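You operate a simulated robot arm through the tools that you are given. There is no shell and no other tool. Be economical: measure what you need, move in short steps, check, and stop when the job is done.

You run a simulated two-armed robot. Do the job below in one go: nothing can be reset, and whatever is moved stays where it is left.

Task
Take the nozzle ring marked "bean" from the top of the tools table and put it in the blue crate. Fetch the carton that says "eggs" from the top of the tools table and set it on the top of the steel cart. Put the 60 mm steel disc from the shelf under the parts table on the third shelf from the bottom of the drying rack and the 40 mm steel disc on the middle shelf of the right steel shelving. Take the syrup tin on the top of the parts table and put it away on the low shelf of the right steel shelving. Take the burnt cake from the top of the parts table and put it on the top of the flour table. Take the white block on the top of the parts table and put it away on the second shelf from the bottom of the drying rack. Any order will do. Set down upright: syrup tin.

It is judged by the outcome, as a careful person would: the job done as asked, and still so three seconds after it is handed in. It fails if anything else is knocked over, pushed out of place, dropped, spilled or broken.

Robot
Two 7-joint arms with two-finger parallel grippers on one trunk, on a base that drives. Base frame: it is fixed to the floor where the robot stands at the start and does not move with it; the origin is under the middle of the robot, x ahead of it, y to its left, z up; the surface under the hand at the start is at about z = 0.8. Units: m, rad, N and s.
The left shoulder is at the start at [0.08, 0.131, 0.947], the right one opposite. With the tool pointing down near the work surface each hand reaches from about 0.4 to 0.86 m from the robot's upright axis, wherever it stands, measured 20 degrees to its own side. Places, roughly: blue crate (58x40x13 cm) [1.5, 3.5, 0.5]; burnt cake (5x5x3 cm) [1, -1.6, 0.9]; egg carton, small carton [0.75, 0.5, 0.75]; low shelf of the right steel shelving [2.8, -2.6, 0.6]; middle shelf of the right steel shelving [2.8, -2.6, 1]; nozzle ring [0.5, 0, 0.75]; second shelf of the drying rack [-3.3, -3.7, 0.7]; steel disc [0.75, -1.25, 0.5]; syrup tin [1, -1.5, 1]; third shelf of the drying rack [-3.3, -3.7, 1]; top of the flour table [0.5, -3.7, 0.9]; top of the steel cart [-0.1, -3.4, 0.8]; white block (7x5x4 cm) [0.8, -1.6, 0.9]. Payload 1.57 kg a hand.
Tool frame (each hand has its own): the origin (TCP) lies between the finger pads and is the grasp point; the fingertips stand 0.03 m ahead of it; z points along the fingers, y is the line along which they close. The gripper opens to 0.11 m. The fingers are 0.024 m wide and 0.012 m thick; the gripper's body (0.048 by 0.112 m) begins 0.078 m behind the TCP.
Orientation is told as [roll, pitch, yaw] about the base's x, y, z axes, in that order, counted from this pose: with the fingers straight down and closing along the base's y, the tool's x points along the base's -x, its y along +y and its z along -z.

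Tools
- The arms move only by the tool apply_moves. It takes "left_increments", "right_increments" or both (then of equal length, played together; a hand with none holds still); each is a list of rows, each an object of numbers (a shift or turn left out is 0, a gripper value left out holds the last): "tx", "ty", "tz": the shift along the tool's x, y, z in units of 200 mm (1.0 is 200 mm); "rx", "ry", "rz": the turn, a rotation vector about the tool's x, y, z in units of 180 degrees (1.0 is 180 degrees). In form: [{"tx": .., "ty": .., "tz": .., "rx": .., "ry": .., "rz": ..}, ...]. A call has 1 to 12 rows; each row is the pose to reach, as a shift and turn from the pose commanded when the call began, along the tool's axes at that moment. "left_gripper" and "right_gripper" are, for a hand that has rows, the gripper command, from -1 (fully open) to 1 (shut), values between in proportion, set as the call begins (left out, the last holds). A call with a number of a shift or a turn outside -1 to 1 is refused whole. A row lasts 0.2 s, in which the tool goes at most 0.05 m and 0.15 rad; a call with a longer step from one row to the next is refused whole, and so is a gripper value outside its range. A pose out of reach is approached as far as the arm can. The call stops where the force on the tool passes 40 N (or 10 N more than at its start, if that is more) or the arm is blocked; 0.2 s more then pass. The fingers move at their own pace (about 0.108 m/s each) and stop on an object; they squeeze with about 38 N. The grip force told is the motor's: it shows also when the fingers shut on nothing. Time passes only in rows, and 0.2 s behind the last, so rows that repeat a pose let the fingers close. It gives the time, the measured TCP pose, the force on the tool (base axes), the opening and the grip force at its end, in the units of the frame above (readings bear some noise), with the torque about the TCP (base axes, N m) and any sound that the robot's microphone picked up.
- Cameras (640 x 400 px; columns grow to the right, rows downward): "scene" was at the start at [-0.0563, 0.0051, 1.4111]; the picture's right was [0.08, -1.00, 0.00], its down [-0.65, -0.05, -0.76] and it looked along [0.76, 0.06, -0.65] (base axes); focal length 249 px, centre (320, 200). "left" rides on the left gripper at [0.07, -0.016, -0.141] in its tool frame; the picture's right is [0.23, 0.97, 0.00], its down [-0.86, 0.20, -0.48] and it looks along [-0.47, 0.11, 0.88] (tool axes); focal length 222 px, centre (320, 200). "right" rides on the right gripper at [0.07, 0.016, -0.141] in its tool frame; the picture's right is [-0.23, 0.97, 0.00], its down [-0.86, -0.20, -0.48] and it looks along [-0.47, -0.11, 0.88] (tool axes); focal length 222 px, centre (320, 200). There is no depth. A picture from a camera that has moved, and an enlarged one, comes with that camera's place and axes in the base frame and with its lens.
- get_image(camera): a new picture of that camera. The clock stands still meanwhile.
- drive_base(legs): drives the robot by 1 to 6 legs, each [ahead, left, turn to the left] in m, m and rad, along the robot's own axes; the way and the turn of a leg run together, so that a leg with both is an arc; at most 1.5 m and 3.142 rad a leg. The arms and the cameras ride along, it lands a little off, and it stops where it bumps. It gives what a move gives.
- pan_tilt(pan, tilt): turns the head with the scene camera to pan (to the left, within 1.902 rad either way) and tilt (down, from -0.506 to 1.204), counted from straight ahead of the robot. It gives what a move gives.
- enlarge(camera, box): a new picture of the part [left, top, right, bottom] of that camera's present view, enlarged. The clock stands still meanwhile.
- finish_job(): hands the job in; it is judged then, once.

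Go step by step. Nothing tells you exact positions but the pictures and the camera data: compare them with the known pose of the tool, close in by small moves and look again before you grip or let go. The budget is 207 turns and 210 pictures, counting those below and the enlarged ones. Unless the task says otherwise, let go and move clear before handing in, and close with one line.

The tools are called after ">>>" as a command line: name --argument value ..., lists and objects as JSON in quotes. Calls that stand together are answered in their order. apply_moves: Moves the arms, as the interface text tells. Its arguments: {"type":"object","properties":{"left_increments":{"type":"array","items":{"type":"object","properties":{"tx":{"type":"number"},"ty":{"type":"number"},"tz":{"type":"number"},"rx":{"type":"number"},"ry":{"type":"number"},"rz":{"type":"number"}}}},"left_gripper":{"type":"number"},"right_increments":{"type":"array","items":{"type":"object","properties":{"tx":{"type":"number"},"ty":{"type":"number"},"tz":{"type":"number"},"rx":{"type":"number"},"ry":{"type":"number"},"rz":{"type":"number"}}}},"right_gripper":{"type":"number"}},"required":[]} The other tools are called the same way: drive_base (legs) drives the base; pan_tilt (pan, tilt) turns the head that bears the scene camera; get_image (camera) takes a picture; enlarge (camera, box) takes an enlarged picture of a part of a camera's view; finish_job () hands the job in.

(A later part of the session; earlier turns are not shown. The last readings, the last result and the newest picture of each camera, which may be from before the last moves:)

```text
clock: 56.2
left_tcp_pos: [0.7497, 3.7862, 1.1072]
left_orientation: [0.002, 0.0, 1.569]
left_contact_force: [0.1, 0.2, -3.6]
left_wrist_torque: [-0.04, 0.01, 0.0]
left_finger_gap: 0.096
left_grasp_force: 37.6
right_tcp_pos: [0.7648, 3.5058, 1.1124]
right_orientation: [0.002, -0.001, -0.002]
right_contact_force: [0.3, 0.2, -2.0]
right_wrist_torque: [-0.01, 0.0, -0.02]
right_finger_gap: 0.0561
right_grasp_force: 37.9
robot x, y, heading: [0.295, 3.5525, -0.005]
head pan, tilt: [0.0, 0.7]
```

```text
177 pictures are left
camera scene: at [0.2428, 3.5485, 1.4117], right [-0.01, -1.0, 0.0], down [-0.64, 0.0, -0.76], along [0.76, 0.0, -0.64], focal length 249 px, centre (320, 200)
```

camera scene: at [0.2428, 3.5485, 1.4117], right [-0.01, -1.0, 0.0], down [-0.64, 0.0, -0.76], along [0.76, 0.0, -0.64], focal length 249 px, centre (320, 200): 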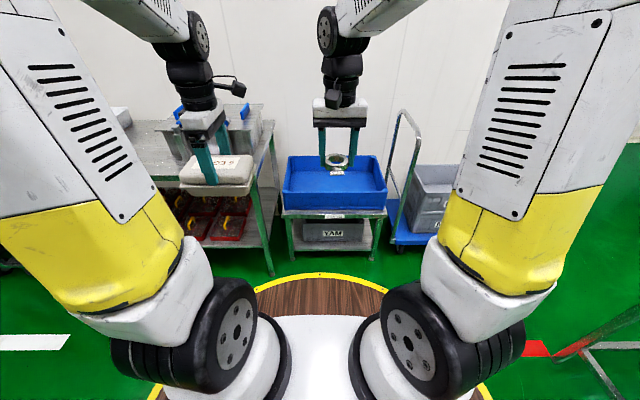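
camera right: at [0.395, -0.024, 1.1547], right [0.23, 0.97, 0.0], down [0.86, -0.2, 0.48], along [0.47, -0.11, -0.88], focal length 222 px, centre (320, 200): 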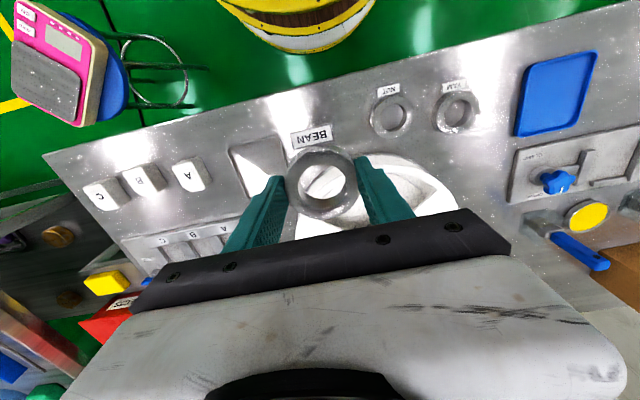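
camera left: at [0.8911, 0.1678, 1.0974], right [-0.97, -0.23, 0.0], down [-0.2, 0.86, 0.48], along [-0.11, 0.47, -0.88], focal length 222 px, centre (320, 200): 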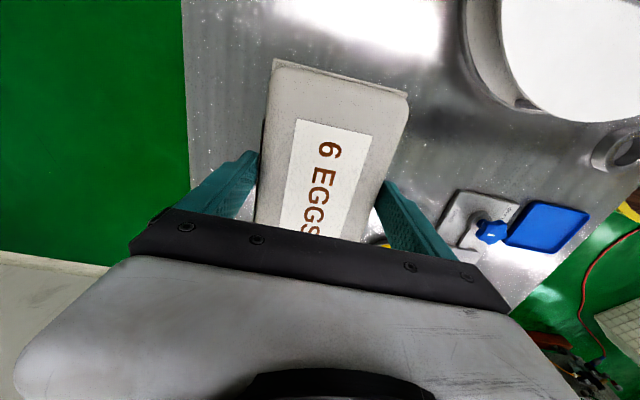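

>>> drive_base --legs '[[0, -0.17, 0], [0.58, 0, 0]]'

>>> get_image --camera "scene"

>>> get_image --camera "right"

```text
clock: 60.6
left_tcp_pos: [1.3315, 3.6142, 1.1067]
left_orientation: [0.002, 0.001, 1.567]
left_contact_force: [-0.4, 0.4, -3.4]
left_wrist_torque: [-0.02, -0.01, -0.01]
left_finger_gap: 0.096
left_grasp_force: 38.3
right_tcp_pos: [1.345, 3.3335, 1.112]
right_orientation: [-0.001, 0.0, -0.004]
right_contact_force: [-0.5, 0.2, -1.0]
right_wrist_torque: [0.0, 0.0, 0.0]
right_finger_gap: 0.0564
right_grasp_force: 38.0
robot x, y, heading: [0.8793, 3.3766, -0.005]
head pan, tilt: [0.0, 0.7]
```

```text
176 pictures are left
camera scene: at [0.8249, 3.3767, 1.4117], right [0.0, -1.0, 0.0], down [-0.64, 0.0, -0.76], along [0.76, 0.0, -0.64], focal length 249 px, centre (320, 200)
```

scene: 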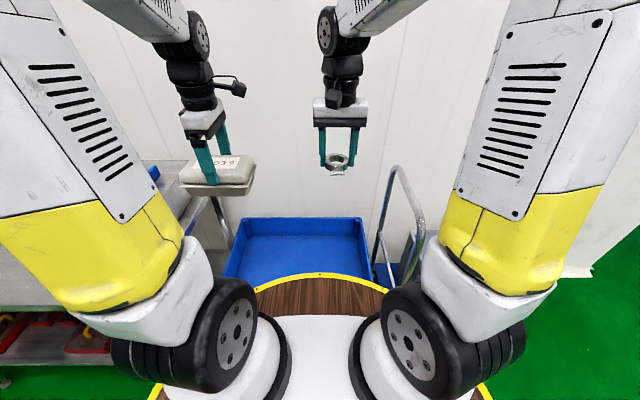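

```text
175 pictures are left
camera right: at [1.2758, 3.3511, 1.2542], right [0.23, 0.97, 0.0], down [0.85, -0.2, 0.48], along [0.47, -0.11, -0.88], focal length 222 px, centre (320, 200)
```

right: 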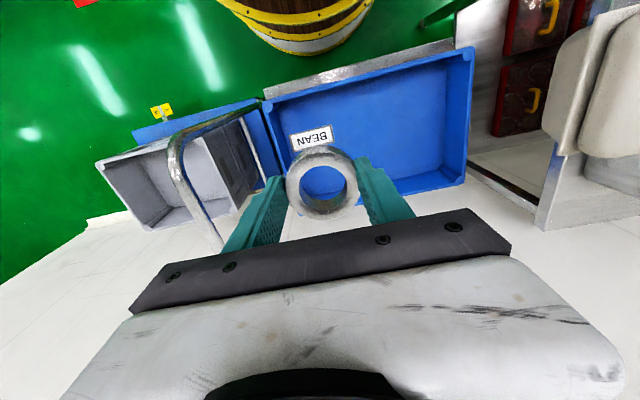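

>>> apply_moves --right_increments '[{"tx": -0.2, "ty": 0.06}, {"tx": -0.4, "ty": 0.12}, {"tx": -0.6, "ty": 0.2}, {"tx": -0.6, "ty": 0.2, "tz": 0.25}, {"tx": -0.6, "ty": 0.2, "tz": 0.5}, {"tx": -0.6, "ty": 0.2, "tz": 0.75}, {"tx": -0.6, "ty": 0.2, "tz": 1.0}]'

>>> apply_moves --right_increments '[{"tz": 0.25}, {"tz": 0.5}, {"tz": 0.75}, {"tz": 1.0}]'

>>> get_image --camera "right"

>>> get_image --camera "scene"

```text
clock: 62.2
left_tcp_pos: [1.3324, 3.6156, 1.1067]
left_orientation: [0.002, -0.001, 1.566]
left_contact_force: [-0.6, 0.3, -3.2]
left_wrist_torque: [-0.03, -0.03, 0.0]
left_finger_gap: 0.0959
left_grasp_force: 38.0
right_tcp_pos: [1.466, 3.3748, 0.9105]
right_orientation: [0.0, -0.001, -0.004]
right_contact_force: [-0.3, -0.4, -0.3]
right_wrist_torque: [-0.01, -0.01, -0.04]
right_finger_gap: 0.0565
right_grasp_force: 38.5
robot x, y, heading: [0.882, 3.3795, 0.003]
head pan, tilt: [0.0, 0.7]
```

```text
clock: 63.2
left_tcp_pos: [1.3319, 3.6147, 1.1066]
left_orientation: [0.001, 0.0, 1.563]
left_contact_force: [0.4, 0.8, -4.1]
left_wrist_torque: [0.0, -0.05, -0.05]
left_finger_gap: 0.096
left_grasp_force: 37.9
right_tcp_pos: [1.464, 3.3736, 0.71]
right_orientation: [0.0, -0.001, -0.004]
right_contact_force: [-0.7, 0.3, -1.5]
right_wrist_torque: [0.0, -0.02, -0.01]
right_finger_gap: 0.0564
right_grasp_force: 37.6
robot x, y, heading: [0.8816, 3.3782, -0.002]
head pan, tilt: [0.0, 0.7]
```

```text
174 pictures are left
camera right: at [1.3952, 3.3905, 0.8523], right [0.23, 0.97, 0.0], down [0.85, -0.2, 0.48], along [0.47, -0.11, -0.88], focal length 222 px, centre (320, 200)
```

right: 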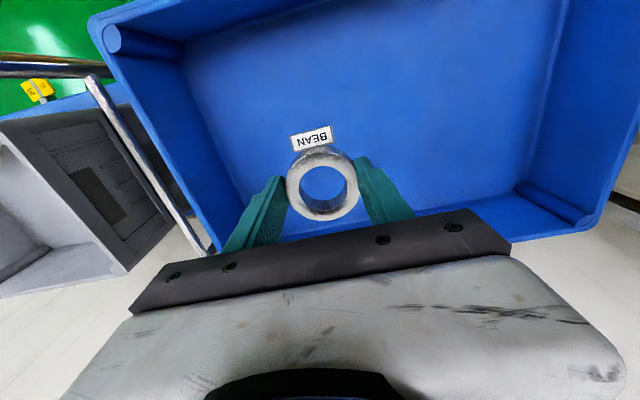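

```text
173 pictures are left
camera scene: at [0.8247, 3.3767, 1.4117], right [0.0, -1.0, 0.0], down [-0.64, 0.0, -0.76], along [0.76, 0.0, -0.64], focal length 249 px, centre (320, 200)
```

scene: 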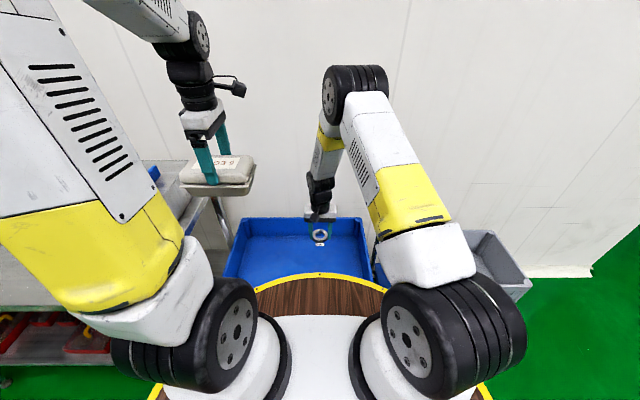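

>>> apply_moves --right_increments '[{"tz": 0.2}, {"tz": 0.4}, {"tz": 0.5}]'

>>> get_image --camera "right"

>>> enlarge --camera "scene" --box '[220, 200, 380, 300]'

```text
clock: 64.0
left_tcp_pos: [1.3325, 3.6143, 1.1065]
left_orientation: [0.002, 0.0, 1.566]
left_contact_force: [0.0, -0.4, -4.2]
left_wrist_torque: [-0.01, -0.02, 0.01]
left_finger_gap: 0.0955
left_grasp_force: 38.1
right_tcp_pos: [1.4653, 3.3731, 0.6115]
right_orientation: [0.001, -0.001, -0.005]
right_contact_force: [-0.3, -0.8, -1.5]
right_wrist_torque: [0.01, 0.0, 0.04]
right_finger_gap: 0.0563
right_grasp_force: 38.5
robot x, y, heading: [0.8812, 3.375, 0.003]
head pan, tilt: [0.0, 0.7]
```

```text
172 pictures are left
camera right: at [1.3964, 3.3891, 0.7542], right [0.23, 0.97, 0.0], down [0.85, -0.2, 0.48], along [0.47, -0.11, -0.88], focal length 222 px, centre (320, 200)
```

right: 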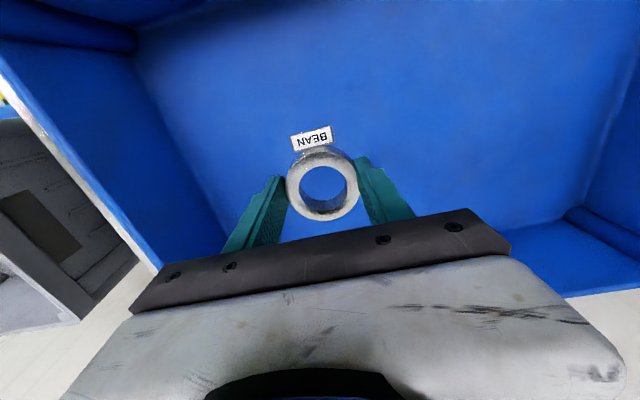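

```text
4.00 times, centred on (300, 250) of scene
camera zoom: at [0.8249, 3.3767, 1.4117], right [0.0, -1.0, 0.0], down [-0.64, 0.0, -0.76], along [0.76, 0.0, -0.64], focal length 997 px, centre (400, 0)
```

zoom: 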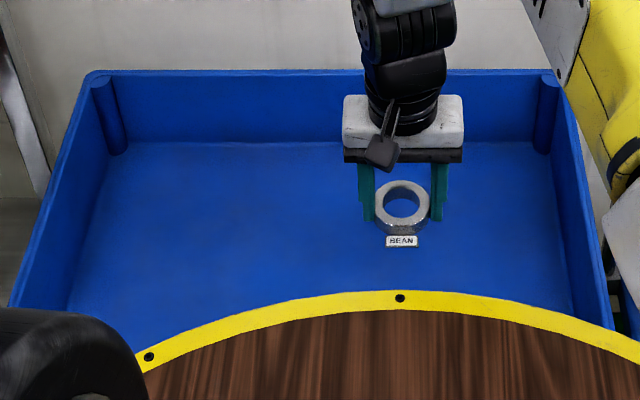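

>>> apply_moves --right_increments '[{"tz": 0.2}, {"tz": 0.4}, {"tz": 0.5}]'

>>> apply_moves --right_increments '[{"tz": 0.04}, {"tz": 0.07}, {"tz": 0.1}, {"tz": 0.13}, {"tz": 0.16}]'

>>> get_image --camera "right"

```text
clock: 64.8
left_tcp_pos: [1.332, 3.6149, 1.1068]
left_orientation: [0.002, 0.001, 1.568]
left_contact_force: [-0.2, 0.4, -3.4]
left_wrist_torque: [-0.07, -0.01, 0.0]
left_finger_gap: 0.0955
left_grasp_force: 38.3
right_tcp_pos: [1.4663, 3.374, 0.5112]
right_orientation: [-0.001, -0.001, -0.005]
right_contact_force: [-0.2, 1.2, -2.0]
right_wrist_torque: [0.03, -0.02, 0.01]
right_finger_gap: 0.0563
right_grasp_force: 38.6
robot x, y, heading: [0.8796, 3.3815, 0.001]
head pan, tilt: [0.0, 0.7]
```

```text
clock: 65.9
left_tcp_pos: [1.3318, 3.6133, 1.1063]
left_orientation: [0.002, 0.0, 1.566]
left_contact_force: [-0.6, 0.5, -4.0]
left_wrist_torque: [-0.04, -0.03, 0.0]
left_finger_gap: 0.0956
left_grasp_force: 38.3
right_tcp_pos: [1.4668, 3.3761, 0.4886]
right_orientation: [0.0, 0.001, -0.002]
right_contact_force: [-6.4, -2.2, 14.6]
right_wrist_torque: [0.34, -0.09, 0.15]
right_finger_gap: 0.0564
right_grasp_force: 38.3
robot x, y, heading: [0.881, 3.3761, -0.005]
head pan, tilt: [0.0, 0.7]
stopped in row 5 (right hand): the force on the tool passed its limit at 69 N (the readings are from after the stop); the commanded pose is now the measured one
```

```text
170 pictures are left
camera right: at [1.3972, 3.3914, 0.6307], right [0.23, 0.97, 0.0], down [0.85, -0.2, 0.48], along [0.46, -0.11, -0.88], focal length 222 px, centre (320, 200)
```

right: 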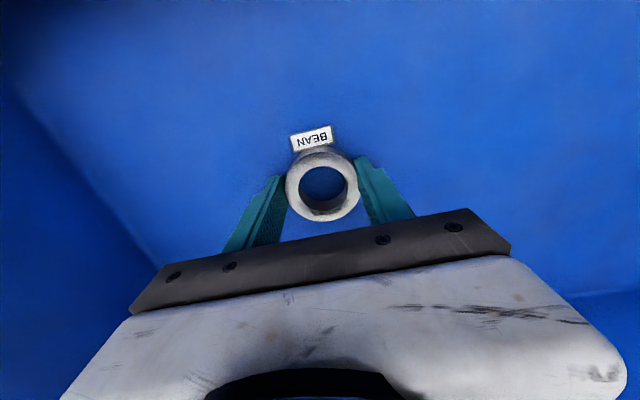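

On the floor of the crate. Release and rise.

>>> apply_moves --right_increments '[{}, {}]' --right_gripper -0.3

>>> apply_moves --right_increments '[{"tz": -0.2}, {"tz": -0.4}, {"tz": -0.6}, {"tz": -0.8}, {"tz": -1.0}]'

>>> get_image --camera "right"

>>> apply_moves --right_increments '[{"tz": -0.2}, {"tz": -0.4}, {"tz": -0.6}, {"tz": -0.8}, {"tz": -1.0}]'

>>> apply_moves --right_increments '[{"tz": -0.2}, {"tz": -0.4}, {"tz": -0.6, "tx": 0.2}, {"tz": -0.8, "tx": 0.4}, {"tz": -1.0, "tx": 0.6}]'

```text
clock: 66.5
left_tcp_pos: [1.3323, 3.6142, 1.1066]
left_orientation: [0.002, 0.0, 1.567]
left_contact_force: [0.4, -0.1, -3.6]
left_wrist_torque: [0.0, 0.01, -0.02]
left_finger_gap: 0.0957
left_grasp_force: 38.0
right_tcp_pos: [1.4667, 3.374, 0.4897]
right_orientation: [-0.002, -0.001, -0.006]
right_contact_force: [-8.3, -12.6, 29.5]
right_wrist_torque: [0.62, 0.37, 0.26]
right_finger_gap: 0.0599
right_grasp_force: 0.2
robot x, y, heading: [0.8795, 3.3807, -0.001]
head pan, tilt: [0.0, 0.7]
```

```text
clock: 67.7
left_tcp_pos: [1.3332, 3.613, 1.1071]
left_orientation: [0.004, 0.0, 1.565]
left_contact_force: [0.3, 0.4, -3.1]
left_wrist_torque: [-0.04, -0.02, -0.03]
left_finger_gap: 0.0957
left_grasp_force: 38.5
right_tcp_pos: [1.4642, 3.3767, 0.6901]
right_orientation: [0.001, 0.001, -0.002]
right_contact_force: [0.1, -0.1, -0.6]
right_wrist_torque: [-0.01, 0.02, 0.02]
right_finger_gap: 0.0715
right_grasp_force: 0.0
robot x, y, heading: [0.881, 3.3809, -0.005]
head pan, tilt: [0.0, 0.7]
```

```text
169 pictures are left
camera right: at [1.3954, 3.3917, 0.8315], right [0.23, 0.97, 0.0], down [0.85, -0.2, 0.48], along [0.46, -0.11, -0.88], focal length 222 px, centre (320, 200)
```

right: 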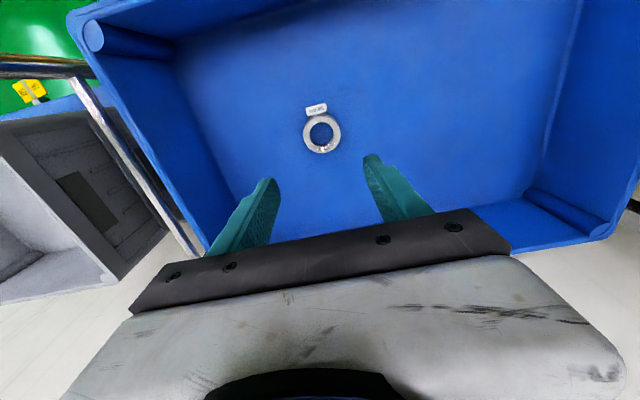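

```text
clock: 68.9
left_tcp_pos: [1.3328, 3.6139, 1.1064]
left_orientation: [0.005, 0.0, 1.566]
left_contact_force: [0.9, -0.1, -5.2]
left_wrist_torque: [-0.05, 0.0, -0.02]
left_finger_gap: 0.0953
left_grasp_force: 37.6
right_tcp_pos: [1.4657, 3.3773, 0.8876]
right_orientation: [0.0, 0.0, -0.004]
right_contact_force: [0.0, 0.4, -0.1]
right_wrist_torque: [-0.02, 0.01, 0.01]
right_finger_gap: 0.0714
right_grasp_force: 0.1
robot x, y, heading: [0.8817, 3.3779, -0.009]
head pan, tilt: [0.0, 0.7]
```

```text
refused: row 3 steps farther than a row can; nothing moved
```

>>> apply_moves --right_increments '[{"tz": -0.2}, {"tz": -0.4}, {"tz": -0.6}, {"tz": -0.8}, {"tz": -1.0}]'

>>> apply_moves --right_increments '[{"tx": 0.2}, {"tx": 0.4}, {"tx": 0.6}]' --right_gripper -1

>>> drive_base --legs '[[-1.25, 0, 0], [0, 0, -1.571], [1.5, 0, 0], [1.5, 0, 0]]'

>>> pan_tilt --pan 0.6 --tilt 0.3

>>> get_image --camera "scene"

```text
clock: 70.1
left_tcp_pos: [1.3321, 3.6154, 1.1062]
left_orientation: [0.003, 0.0, 1.566]
left_contact_force: [-1.1, -0.2, -4.0]
left_wrist_torque: [0.01, 0.02, -0.01]
left_finger_gap: 0.0955
left_grasp_force: 37.9
right_tcp_pos: [1.4683, 3.3745, 1.0883]
right_orientation: [0.001, 0.002, -0.004]
right_contact_force: [0.1, 0.0, -0.5]
right_wrist_torque: [0.04, 0.0, -0.02]
right_finger_gap: 0.0712
right_grasp_force: 0.1
robot x, y, heading: [0.8794, 3.3785, -0.009]
head pan, tilt: [0.0, 0.7]
```

```text
clock: 70.9
left_tcp_pos: [1.3328, 3.6142, 1.1059]
left_orientation: [0.002, -0.001, 1.567]
left_contact_force: [0.1, 0.0, -4.8]
left_wrist_torque: [-0.01, 0.02, 0.03]
left_finger_gap: 0.0956
left_grasp_force: 38.1
right_tcp_pos: [1.3464, 3.3763, 1.087]
right_orientation: [-0.001, 0.0, -0.004]
right_contact_force: [0.4, -1.1, -0.8]
right_wrist_torque: [-0.02, 0.07, 0.02]
right_finger_gap: 0.1102
right_grasp_force: 0.1
robot x, y, heading: [0.8791, 3.3772, -0.001]
head pan, tilt: [0.0, 0.7]
```

```text
clock: 94.9
left_tcp_pos: [-0.0265, -0.0401, 1.1062]
left_orientation: [0.002, 0.0, 0.032]
left_contact_force: [-0.5, 0.2, -3.2]
left_wrist_torque: [-0.03, 0.01, 0.04]
left_finger_gap: 0.0949
left_grasp_force: 37.8
right_tcp_pos: [-0.2645, -0.0661, 1.0865]
right_orientation: [0.001, 0.0, -1.538]
right_contact_force: [-0.5, -0.1, 0.4]
right_wrist_torque: [0.0, -0.03, 0.0]
right_finger_gap: 0.1099
right_grasp_force: 0.0
robot x, y, heading: [-0.2787, 0.4004, -1.539]
head pan, tilt: [0.0, 0.7]
```

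```text
clock: 95.9
left_tcp_pos: [-0.0271, -0.0403, 1.1051]
left_orientation: [0.004, 0.0, 0.032]
left_contact_force: [0.0, 0.0, -4.6]
left_wrist_torque: [0.0, 0.03, -0.03]
left_finger_gap: 0.0952
left_grasp_force: 37.9
right_tcp_pos: [-0.2643, -0.0641, 1.0875]
right_orientation: [0.0, 0.0, -1.538]
right_contact_force: [-0.4, 0.0, -0.3]
right_wrist_torque: [0.02, -0.01, -0.01]
right_finger_gap: 0.11
right_grasp_force: 0.0
robot x, y, heading: [-0.2812, 0.4015, -1.542]
head pan, tilt: [0.6, 0.3]
```

```text
168 pictures are left
camera scene: at [-0.2297, 0.465, 1.4478], right [-0.81, -0.59, 0.0], down [-0.17, 0.24, -0.95], along [0.56, -0.77, -0.3], focal length 249 px, centre (320, 200)
```

scene: 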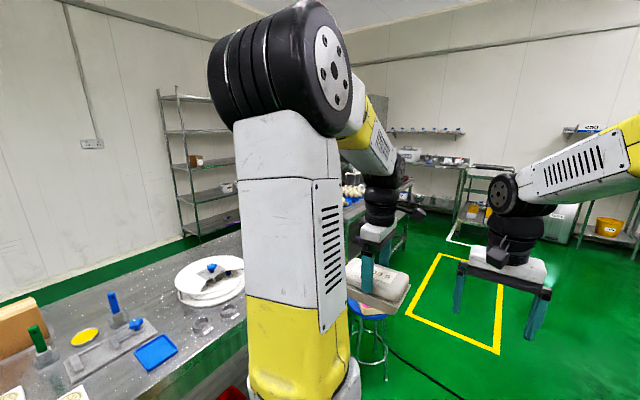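

>>> drive_base --legs '[[0, -0.35, 0], [1.5, 0, 0]]'

>>> pan_tilt --pan 1.3 --tilt 0.4

>>> get_image --camera "scene"

>>> pan_tilt --pan 0 --tilt 0.3

>>> get_image --camera "scene"

```text
clock: 105.2
left_tcp_pos: [-0.3092, -1.5435, 1.1065]
left_orientation: [0.003, -0.001, 0.046]
left_contact_force: [-0.1, -0.5, -4.3]
left_wrist_torque: [-0.02, 0.03, -0.01]
left_finger_gap: 0.0946
left_grasp_force: 37.6
right_tcp_pos: [-0.5469, -1.5702, 1.0875]
right_orientation: [0.0, 0.0, -1.523]
right_contact_force: [0.0, 0.0, -0.7]
right_wrist_torque: [0.04, 0.01, -0.01]
right_finger_gap: 0.11
right_grasp_force: 0.0
robot x, y, heading: [-0.5638, -1.103, -1.525]
head pan, tilt: [0.6, 0.3]
```

```text
clock: 106.3
left_tcp_pos: [-0.3101, -1.5428, 1.1065]
left_orientation: [0.002, 0.0, 0.045]
left_contact_force: [-1.0, 0.2, -3.3]
left_wrist_torque: [-0.05, 0.04, 0.01]
left_finger_gap: 0.0949
left_grasp_force: 38.5
right_tcp_pos: [-0.547, -1.5693, 1.0877]
right_orientation: [0.0, -0.001, -1.525]
right_contact_force: [0.1, 0.0, -0.6]
right_wrist_torque: [-0.01, 0.01, -0.02]
right_finger_gap: 0.1099
right_grasp_force: 0.1
robot x, y, heading: [-0.5674, -1.1042, -1.525]
head pan, tilt: [1.3, 0.4]
```

```text
167 pictures are left
camera scene: at [-0.4853, -0.9871, 1.4386], right [-0.22, -0.97, 0.0], down [-0.38, 0.09, -0.92], along [0.9, -0.21, -0.39], focal length 249 px, centre (320, 200)
```

scene: 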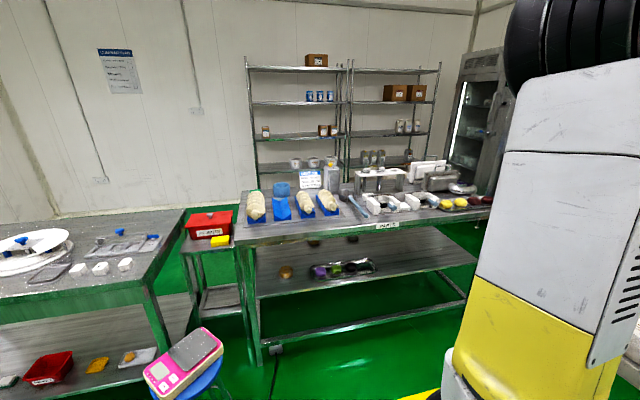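

```text
clock: 107.8
left_tcp_pos: [-0.31, -1.544, 1.1062]
left_orientation: [0.002, -0.001, 0.045]
left_contact_force: [0.3, 0.3, -4.1]
left_wrist_torque: [-0.01, 0.01, 0.01]
left_finger_gap: 0.0951
left_grasp_force: 38.1
right_tcp_pos: [-0.5463, -1.5706, 1.0872]
right_orientation: [-0.001, 0.001, -1.525]
right_contact_force: [0.0, 0.5, -0.4]
right_wrist_torque: [-0.01, -0.01, -0.02]
right_finger_gap: 0.1099
right_grasp_force: 0.1
robot x, y, heading: [-0.567, -1.1076, -1.527]
head pan, tilt: [0.0, 0.3]
```

```text
166 pictures are left
camera scene: at [-0.5713, -1.0596, 1.4478], right [-1.0, -0.05, 0.0], down [-0.01, 0.3, -0.96], along [0.04, -0.95, -0.3], focal length 249 px, centre (320, 200)
```

scene: 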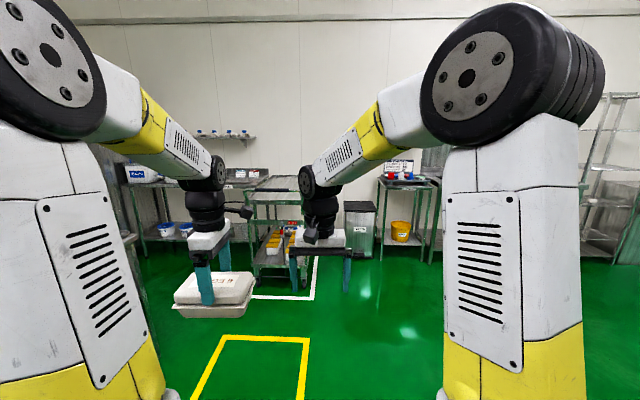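

>>> drive_base --legs '[[0, 0, 1.527], [0, -0.35, 0], [0.65, 0, 0]]'

>>> pan_tilt --pan -0.1 --tilt 0.6

>>> get_image --camera "scene"

>>> get_image --camera "right"

```text
clock: 117.0
left_tcp_pos: [0.5306, -1.1945, 1.107]
left_orientation: [0.005, -0.001, 1.588]
left_contact_force: [-0.4, -0.7, -4.2]
left_wrist_torque: [-0.01, 0.01, 0.01]
left_finger_gap: 0.0947
left_grasp_force: 37.7
right_tcp_pos: [0.5516, -1.4331, 1.0875]
right_orientation: [0.001, 0.001, 0.019]
right_contact_force: [1.1, 0.4, -0.2]
right_wrist_torque: [0.0, -0.01, -0.02]
right_finger_gap: 0.11
right_grasp_force: 0.1
robot x, y, heading: [0.0888, -1.4445, 0.019]
head pan, tilt: [0.0, 0.3]
```

```text
clock: 117.8
left_tcp_pos: [0.5299, -1.1943, 1.1061]
left_orientation: [0.004, 0.0, 1.587]
left_contact_force: [-1.2, 0.3, -3.6]
left_wrist_torque: [-0.04, 0.01, -0.02]
left_finger_gap: 0.0947
left_grasp_force: 38.0
right_tcp_pos: [0.5522, -1.4329, 1.0873]
right_orientation: [0.0, 0.0, 0.018]
right_contact_force: [0.0, -0.6, 0.2]
right_wrist_torque: [-0.04, 0.01, 0.02]
right_finger_gap: 0.11
right_grasp_force: 0.0
robot x, y, heading: [0.0849, -1.4429, 0.017]
head pan, tilt: [-0.099, 0.6]
```

```text
165 pictures are left
camera scene: at [0.0323, -1.4527, 1.4204], right [-0.08, -1.0, 0.0], down [-0.56, 0.05, -0.83], along [0.82, -0.07, -0.56], focal length 249 px, centre (320, 200)
```

scene: 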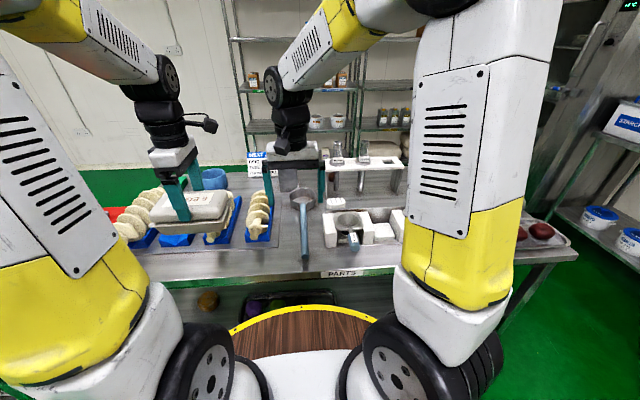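

```text
164 pictures are left
camera right: at [0.4818, -1.4183, 1.2289], right [0.21, 0.98, 0.0], down [0.86, -0.18, 0.48], along [0.47, -0.1, -0.88], focal length 222 px, centre (320, 200)
```

right: 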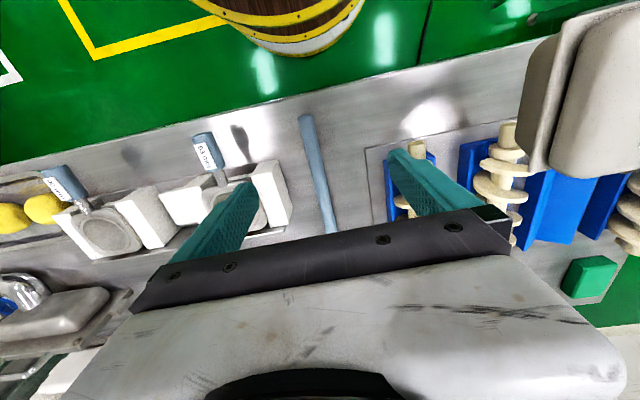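

>>> apply_moves --right_increments '[{"ty": -0.2, "tz": -0.1}, {"ty": -0.4, "tz": -0.2}, {"ty": -0.6, "tz": -0.3}, {"ty": -0.8, "tz": -0.4}, {"ty": -1.0, "tz": -0.5}, {"ty": -1.0, "tz": -0.7}]'

>>> get_image --camera "right"

>>> get_image --camera "scene"

```text
clock: 119.2
left_tcp_pos: [0.5309, -1.1942, 1.106]
left_orientation: [0.004, -0.002, 1.587]
left_contact_force: [0.4, -0.8, -3.2]
left_wrist_torque: [-0.02, 0.02, 0.02]
left_finger_gap: 0.0948
left_grasp_force: 37.4
right_tcp_pos: [0.5562, -1.6329, 1.2285]
right_orientation: [0.0, 0.002, 0.017]
right_contact_force: [0.5, 0.1, -0.7]
right_wrist_torque: [0.0, 0.02, 0.02]
right_finger_gap: 0.1101
right_grasp_force: 0.1
robot x, y, heading: [0.0831, -1.4408, 0.017]
head pan, tilt: [-0.099, 0.6]
```

```text
163 pictures are left
camera right: at [0.4865, -1.6186, 1.3694], right [0.21, 0.98, 0.0], down [0.86, -0.18, 0.48], along [0.47, -0.1, -0.88], focal length 222 px, centre (320, 200)
```

right: 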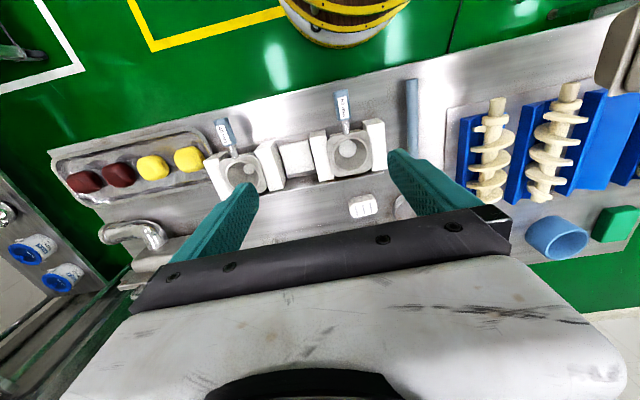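

```text
162 pictures are left
camera scene: at [0.0324, -1.4528, 1.4203], right [-0.08, -1.0, 0.0], down [-0.56, 0.05, -0.82], along [0.82, -0.07, -0.57], focal length 249 px, centre (320, 200)
```

scene: 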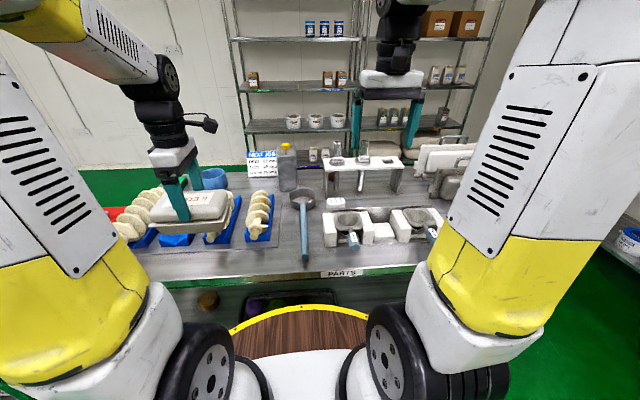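

>>> enlarge --camera "scene" --box '[240, 130, 480, 280]'

>>> enlarge --camera "right" --box '[40, 80, 420, 280]'

```text
2.67 times, centred on (360, 205) of scene
camera zoom: at [0.0324, -1.4528, 1.4203], right [-0.08, -1.0, 0.0], down [-0.56, 0.05, -0.82], along [0.82, -0.07, -0.57], focal length 665 px, centre (213, 187)
```

zoom: 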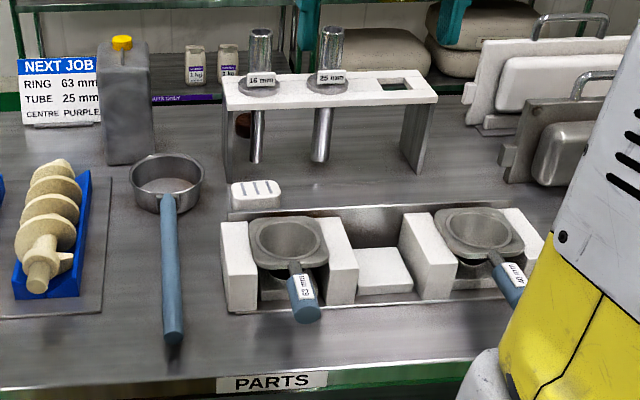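

```text
1.68 times, centred on (230, 180) of right
camera zoom: at [0.4865, -1.6186, 1.3694], right [0.21, 0.98, 0.0], down [0.86, -0.18, 0.48], along [0.47, -0.1, -0.88], focal length 374 px, centre (472, 234)
```

zoom: 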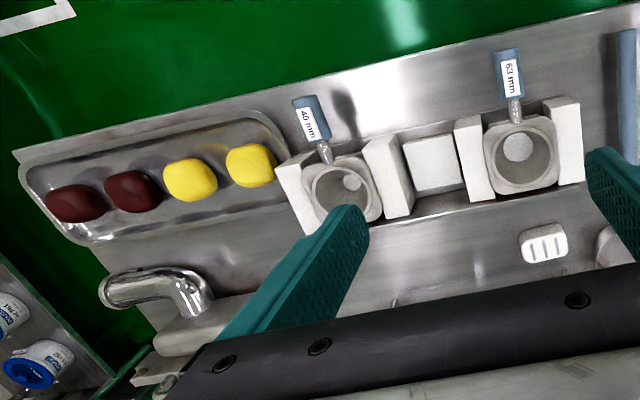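

>>> enlarge --camera "scene" --box '[265, 135, 345, 185]'

>>> enlarge --camera "scene" --box '[315, 145, 425, 215]'

>>> apply_moves --right_increments '[{"tx": -0.2, "ty": 0.1}, {"tx": -0.4, "ty": 0.2}, {"tx": -0.6, "ty": 0.3}, {"tx": -0.8, "ty": 0.4}, {"tx": -1.0, "ty": 0.5}]'

>>> get_image --camera "right"

```text
8.00 times, centred on (305, 160) of scene
camera zoom: at [0.0324, -1.4528, 1.4203], right [-0.08, -1.0, 0.0], down [-0.56, 0.05, -0.82], along [0.82, -0.07, -0.57], focal length 1994 px, centre (440, 520)
```

zoom: 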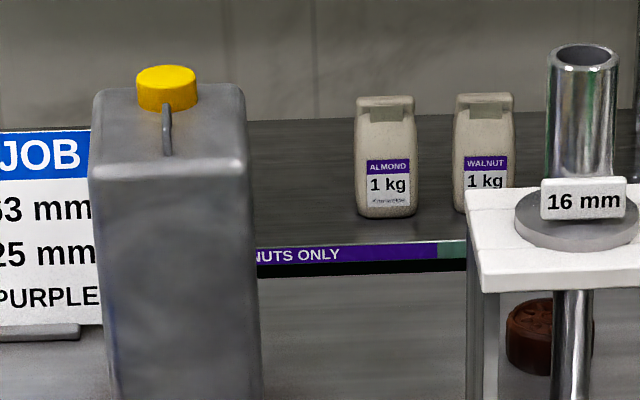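

```text
5.71 times, centred on (370, 180) of scene
camera zoom: at [0.0324, -1.4528, 1.4203], right [-0.08, -1.0, 0.0], down [-0.56, 0.05, -0.82], along [0.82, -0.07, -0.57], focal length 1425 px, centre (34, 314)
```

zoom: 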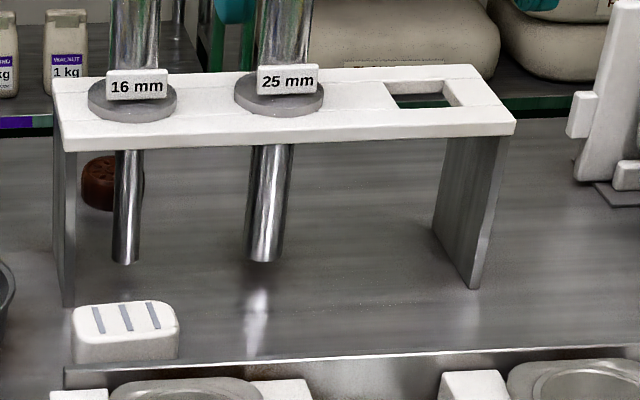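

```text
clock: 120.4
left_tcp_pos: [0.5306, -1.1956, 1.1077]
left_orientation: [0.004, -0.001, 1.587]
left_contact_force: [0.1, -0.8, -3.3]
left_wrist_torque: [-0.01, -0.04, -0.01]
left_finger_gap: 0.0944
left_grasp_force: 37.9
right_tcp_pos: [0.753, -1.5306, 1.2282]
right_orientation: [0.0, 0.0, 0.02]
right_contact_force: [-0.5, 0.1, -0.3]
right_wrist_torque: [0.01, -0.05, 0.0]
right_finger_gap: 0.1103
right_grasp_force: 0.1
robot x, y, heading: [0.0856, -1.4429, 0.015]
head pan, tilt: [-0.099, 0.6]
```

```text
157 pictures are left
camera right: at [0.6827, -1.5155, 1.3702], right [0.21, 0.98, 0.0], down [0.86, -0.18, 0.48], along [0.47, -0.1, -0.88], focal length 222 px, centre (320, 200)
```

right: 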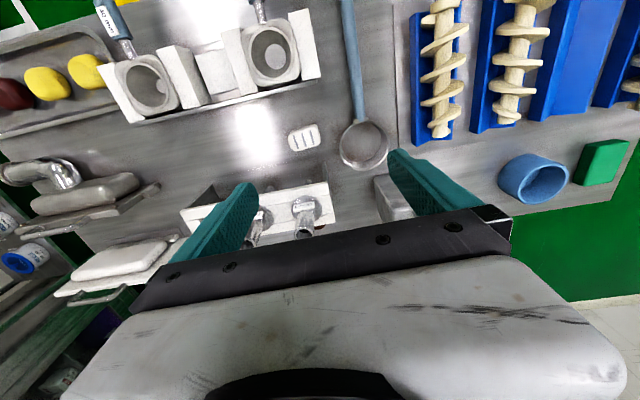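

>>> drive_base --legs '[[0.06, 0, 0]]'

>>> apply_moves --right_increments '[{"rz": 0.047}, {"rz": 0.094}, {"rz": 0.141}, {"rz": 0.188}, {"rz": 0.235}, {"rz": 0.282}, {"rz": 0.329}, {"rz": 0.376}, {"rz": 0.423}, {"rz": 0.47}, {"rz": 0.5}]'

>>> apply_moves --right_increments '[{"rz": 0.047}, {"rz": 0.094}, {"rz": 0.141}, {"rz": 0.188}, {"rz": 0.235}, {"rz": 0.282}, {"rz": 0.329}, {"rz": 0.376}, {"rz": 0.423}, {"rz": 0.47}, {"rz": 0.5}]'

>>> get_image --camera "right"

>>> get_image --camera "scene"

```text
clock: 121.3
left_tcp_pos: [0.5898, -1.193, 1.1062]
left_orientation: [0.003, -0.001, 1.59]
left_contact_force: [-0.3, -0.6, -4.0]
left_wrist_torque: [-0.01, -0.02, 0.02]
left_finger_gap: 0.0946
left_grasp_force: 38.0
right_tcp_pos: [0.8115, -1.5276, 1.2284]
right_orientation: [-0.001, -0.001, 0.02]
right_contact_force: [0.2, 1.1, 0.3]
right_wrist_torque: [0.04, -0.03, 0.0]
right_finger_gap: 0.11
right_grasp_force: 0.0
robot x, y, heading: [0.1479, -1.4409, 0.019]
head pan, tilt: [-0.099, 0.6]
```

```text
clock: 123.7
left_tcp_pos: [0.5901, -1.1943, 1.107]
left_orientation: [0.004, -0.001, 1.59]
left_contact_force: [-0.2, 0.0, -4.4]
left_wrist_torque: [-0.03, 0.0, 0.01]
left_finger_gap: 0.0948
left_grasp_force: 38.2
right_tcp_pos: [0.8124, -1.5293, 1.2279]
right_orientation: [-0.001, 0.0, -1.553]
right_contact_force: [-0.8, -0.3, 0.4]
right_wrist_torque: [0.01, 0.02, -0.02]
right_finger_gap: 0.1101
right_grasp_force: 0.1
robot x, y, heading: [0.1407, -1.4415, 0.02]
head pan, tilt: [-0.099, 0.6]
```

```text
clock: 126.1
left_tcp_pos: [0.5908, -1.1948, 1.106]
left_orientation: [0.003, 0.0, 1.59]
left_contact_force: [-0.4, -0.2, -3.6]
left_wrist_torque: [-0.01, -0.01, -0.01]
left_finger_gap: 0.0944
left_grasp_force: 38.1
right_tcp_pos: [0.8126, -1.5286, 1.2275]
right_orientation: [0.0, 0.001, -3.124]
right_contact_force: [-0.2, -0.8, 0.4]
right_wrist_torque: [0.02, 0.01, 0.01]
right_finger_gap: 0.1098
right_grasp_force: 0.0
robot x, y, heading: [0.1451, -1.4409, 0.019]
head pan, tilt: [-0.099, 0.6]
```

```text
156 pictures are left
camera right: at [0.8832, -1.5437, 1.3695], right [-0.21, -0.98, 0.0], down [-0.86, 0.19, 0.48], along [-0.47, 0.1, -0.88], focal length 222 px, centre (320, 200)
```

right: 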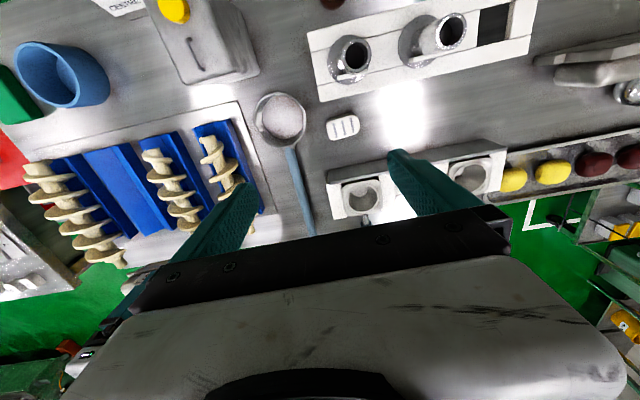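

```text
155 pictures are left
camera scene: at [0.0921, -1.4518, 1.4203], right [-0.08, -1.0, 0.0], down [-0.56, 0.05, -0.82], along [0.82, -0.07, -0.57], focal length 249 px, centre (320, 200)
```

scene: 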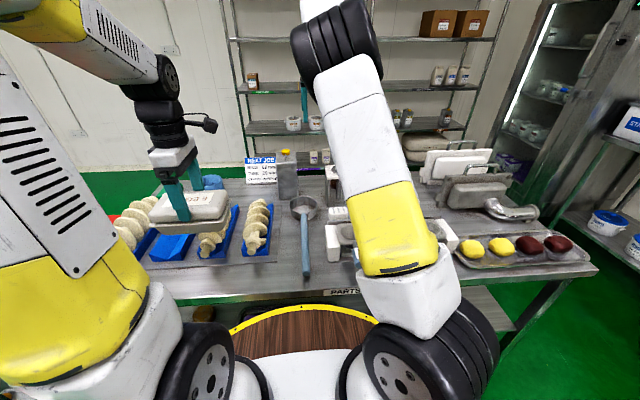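

>>> apply_moves --right_increments '[{"tx": 0.2, "ty": 0.08}, {"tx": 0.4, "ty": 0.16}, {"tx": 0.6, "ty": 0.25}]'

>>> get_image --camera "right"

```text
clock: 126.9
left_tcp_pos: [0.5905, -1.1926, 1.1057]
left_orientation: [0.001, 0.001, 1.59]
left_contact_force: [-0.4, -0.8, -4.4]
left_wrist_torque: [-0.04, -0.04, -0.01]
left_finger_gap: 0.0946
left_grasp_force: 37.7
right_tcp_pos: [0.8761, -1.5722, 1.2175]
right_orientation: [-0.001, -0.001, -3.124]
right_contact_force: [0.3, 0.1, 0.0]
right_wrist_torque: [0.01, -0.01, 0.0]
right_finger_gap: 0.1101
right_grasp_force: 0.1
right hand out of reach, approached as far as the arm can: row 2, 3
robot x, y, heading: [0.143, -1.4416, 0.022]
head pan, tilt: [-0.099, 0.6]
```

```text
154 pictures are left
camera right: at [0.9457, -1.5887, 1.3581], right [-0.21, -0.98, 0.0], down [-0.86, 0.18, 0.48], along [-0.47, 0.1, -0.88], focal length 222 px, centre (320, 200)
```

right: 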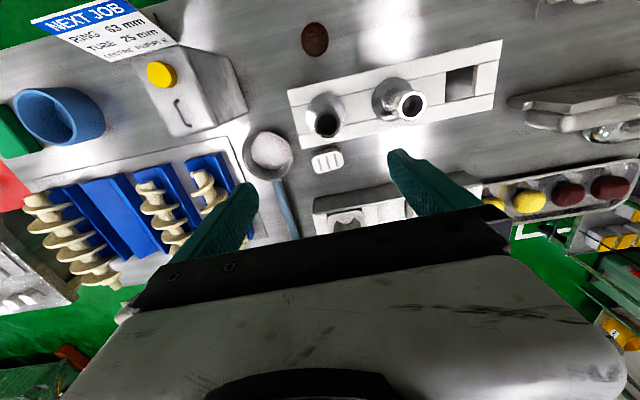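

>>> drive_base --legs '[[0.05, 0, -0.02]]'

>>> apply_moves --right_increments '[{"tx": 0.15}, {"tx": 0.3}, {"tx": 0.4}]' --right_gripper -0.5

>>> get_image --camera "right"

```text
clock: 127.9
left_tcp_pos: [0.6461, -1.2017, 1.1068]
left_orientation: [0.004, 0.001, 1.568]
left_contact_force: [-0.7, -0.7, -3.9]
left_wrist_torque: [-0.01, -0.03, -0.03]
left_finger_gap: 0.0946
left_grasp_force: 38.0
right_tcp_pos: [0.9223, -1.5878, 1.2158]
right_orientation: [0.001, 0.0, 3.138]
right_contact_force: [-0.3, 0.4, 0.0]
right_wrist_torque: [-0.04, 0.01, -0.02]
right_finger_gap: 0.1101
right_grasp_force: 0.1
robot x, y, heading: [0.1971, -1.4403, -0.007]
head pan, tilt: [-0.099, 0.6]
```

```text
clock: 128.7
left_tcp_pos: [0.6461, -1.2033, 1.1064]
left_orientation: [0.005, 0.001, 1.57]
left_contact_force: [0.0, -0.1, -4.2]
left_wrist_torque: [-0.01, 0.02, 0.0]
left_finger_gap: 0.0943
left_grasp_force: 38.2
right_tcp_pos: [0.9305, -1.5918, 1.1997]
right_orientation: [-0.001, 0.002, 3.137]
right_contact_force: [0.2, -0.3, -0.4]
right_wrist_torque: [0.02, 0.02, -0.04]
right_finger_gap: 0.0822
right_grasp_force: 0.1
right hand out of reach, approached as far as the arm can: row 1, 2, 3
robot x, y, heading: [0.1937, -1.4434, -0.004]
head pan, tilt: [-0.099, 0.6]
```

```text
153 pictures are left
camera right: at [1.0018, -1.6083, 1.3423], right [-0.23, -0.97, 0.0], down [-0.86, 0.2, 0.48], along [-0.46, 0.11, -0.88], focal length 222 px, centre (320, 200)
```

right: 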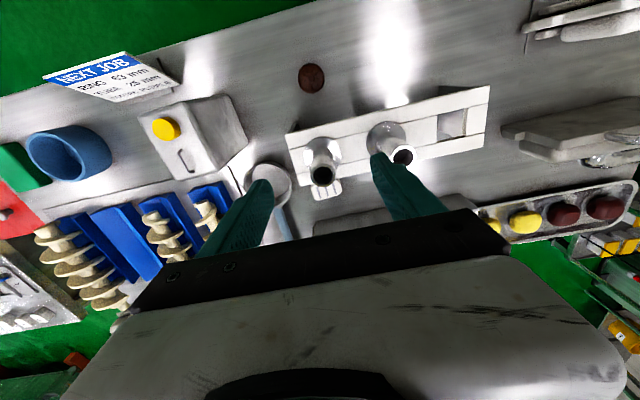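

>>> apply_moves --right_increments '[{"tx": -0.15, "tz": 0.15}, {"tx": -0.3, "tz": 0.3}, {"tx": -0.45, "tz": 0.45}, {"tx": -0.46, "tz": 0.58}, {"tx": -0.46, "tz": 0.58}]'

>>> get_image --camera "right"

```text
clock: 129.9
left_tcp_pos: [0.6436, -1.2018, 1.1063]
left_orientation: [0.002, 0.001, 1.568]
left_contact_force: [0.1, 1.1, -4.2]
left_wrist_torque: [-0.02, -0.01, -0.02]
left_finger_gap: 0.0942
left_grasp_force: 38.1
right_tcp_pos: [0.841, -1.5886, 1.0856]
right_orientation: [0.0, -0.001, 3.142]
right_contact_force: [0.5, -0.5, 0.8]
right_wrist_torque: [0.01, 0.02, 0.02]
right_finger_gap: 0.0828
right_grasp_force: 0.0
robot x, y, heading: [0.192, -1.4377, -0.007]
head pan, tilt: [-0.099, 0.6]
```

```text
152 pictures are left
camera right: at [0.9104, -1.6065, 1.2268], right [-0.23, -0.97, 0.0], down [-0.86, 0.2, 0.48], along [-0.47, 0.11, -0.88], focal length 222 px, centre (320, 200)
```

right: 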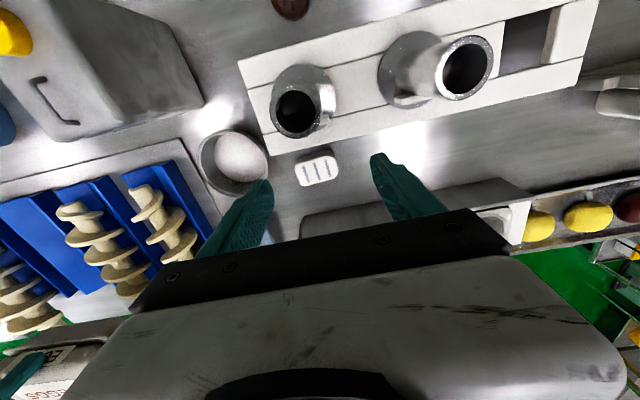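

>>> apply_moves --right_increments '[{"tz": -0.22}, {"tx": 0.24, "tz": -0.22}, {"tx": 0.48, "tz": -0.22}, {"tx": 0.62, "tz": -0.16}, {"tx": 0.72, "tz": 0.0}, {"tx": 0.77, "tz": 0.15}]'

>>> get_image --camera "right"

```text
clock: 131.3
left_tcp_pos: [0.6457, -1.2034, 1.1061]
left_orientation: [0.005, 0.001, 1.57]
left_contact_force: [-0.3, -0.1, -4.0]
left_wrist_torque: [0.0, 0.04, -0.02]
left_finger_gap: 0.0945
left_grasp_force: 37.5
right_tcp_pos: [0.9892, -1.5896, 1.0548]
right_orientation: [-0.001, -0.002, 3.143]
right_contact_force: [0.1, -0.1, 0.8]
right_wrist_torque: [-0.01, 0.01, 0.04]
right_finger_gap: 0.0822
right_grasp_force: 0.1
right hand out of reach, approached as far as the arm can: row 5
robot x, y, heading: [0.1955, -1.4374, 0.002]
head pan, tilt: [-0.099, 0.6]
```

```text
151 pictures are left
camera right: at [1.0601, -1.6064, 1.1961], right [-0.23, -0.97, 0.0], down [-0.85, 0.2, 0.48], along [-0.47, 0.11, -0.88], focal length 222 px, centre (320, 200)
```

right: 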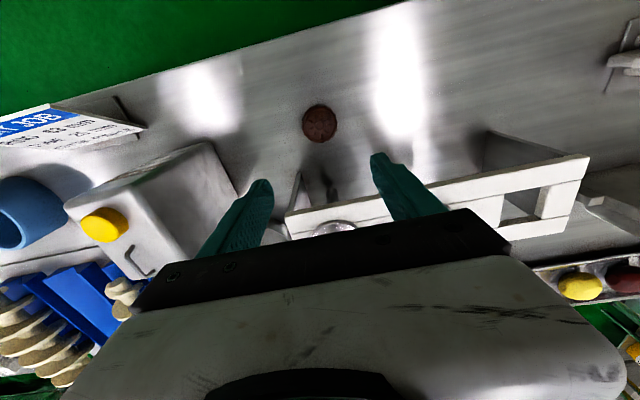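

>>> apply_moves --right_increments '[{"tx": 0.06, "tz": 0.15}, {"tx": 0.08, "tz": 0.35}, {"tx": 0.08, "tz": 0.55}, {"tx": 0.08, "tz": 0.65}]'

>>> get_image --camera "right"

```text
clock: 132.3
left_tcp_pos: [0.6457, -1.2026, 1.1069]
left_orientation: [0.002, 0.001, 1.571]
left_contact_force: [0.3, 0.3, -3.3]
left_wrist_torque: [-0.03, 0.0, -0.02]
left_finger_gap: 0.0944
left_grasp_force: 38.1
right_tcp_pos: [1.0105, -1.5888, 0.9268]
right_orientation: [0.0, 0.003, 3.14]
right_contact_force: [-0.6, 0.3, 0.6]
right_wrist_torque: [0.0, -0.05, 0.03]
right_finger_gap: 0.0829
right_grasp_force: 0.1
right hand out of reach, approached as far as the arm can: row 1, 2
robot x, y, heading: [0.1952, -1.4416, 0.001]
head pan, tilt: [-0.099, 0.6]
```

```text
150 pictures are left
camera right: at [1.081, -1.6057, 1.0678], right [-0.23, -0.97, 0.0], down [-0.86, 0.2, 0.48], along [-0.47, 0.11, -0.88], focal length 222 px, centre (320, 200)
```

right: 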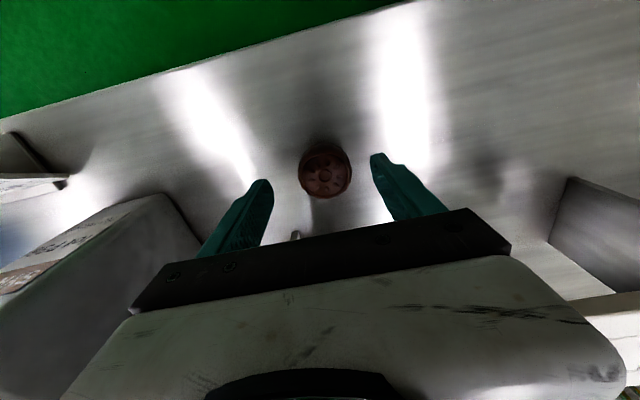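

>>> apply_moves --right_increments '[{"tx": -0.015, "ty": 0.02, "tz": 0.1}, {"tx": -0.02, "ty": 0.02, "tz": 0.18}, {"tx": -0.02, "ty": 0.02, "tz": 0.18}]'

>>> get_image --camera "right"

```text
clock: 133.1
left_tcp_pos: [0.6448, -1.2021, 1.1057]
left_orientation: [0.002, 0.0, 1.569]
left_contact_force: [0.2, -0.5, -3.7]
left_wrist_torque: [-0.07, 0.05, -0.01]
left_finger_gap: 0.0942
left_grasp_force: 38.2
right_tcp_pos: [1.0063, -1.593, 0.8904]
right_orientation: [-0.001, 0.002, 3.14]
right_contact_force: [0.1, 0.3, 2.6]
right_wrist_torque: [0.1, 0.03, 0.04]
right_finger_gap: 0.0829
right_grasp_force: 0.2
robot x, y, heading: [0.1931, -1.4394, -0.001]
head pan, tilt: [-0.099, 0.6]
```

```text
149 pictures are left
camera right: at [1.0756, -1.6094, 1.0318], right [-0.23, -0.97, 0.0], down [-0.86, 0.2, 0.48], along [-0.46, 0.11, -0.88], focal length 222 px, centre (320, 200)
```

right: 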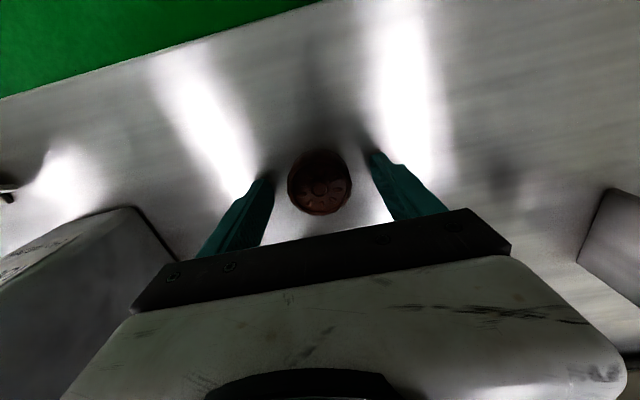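

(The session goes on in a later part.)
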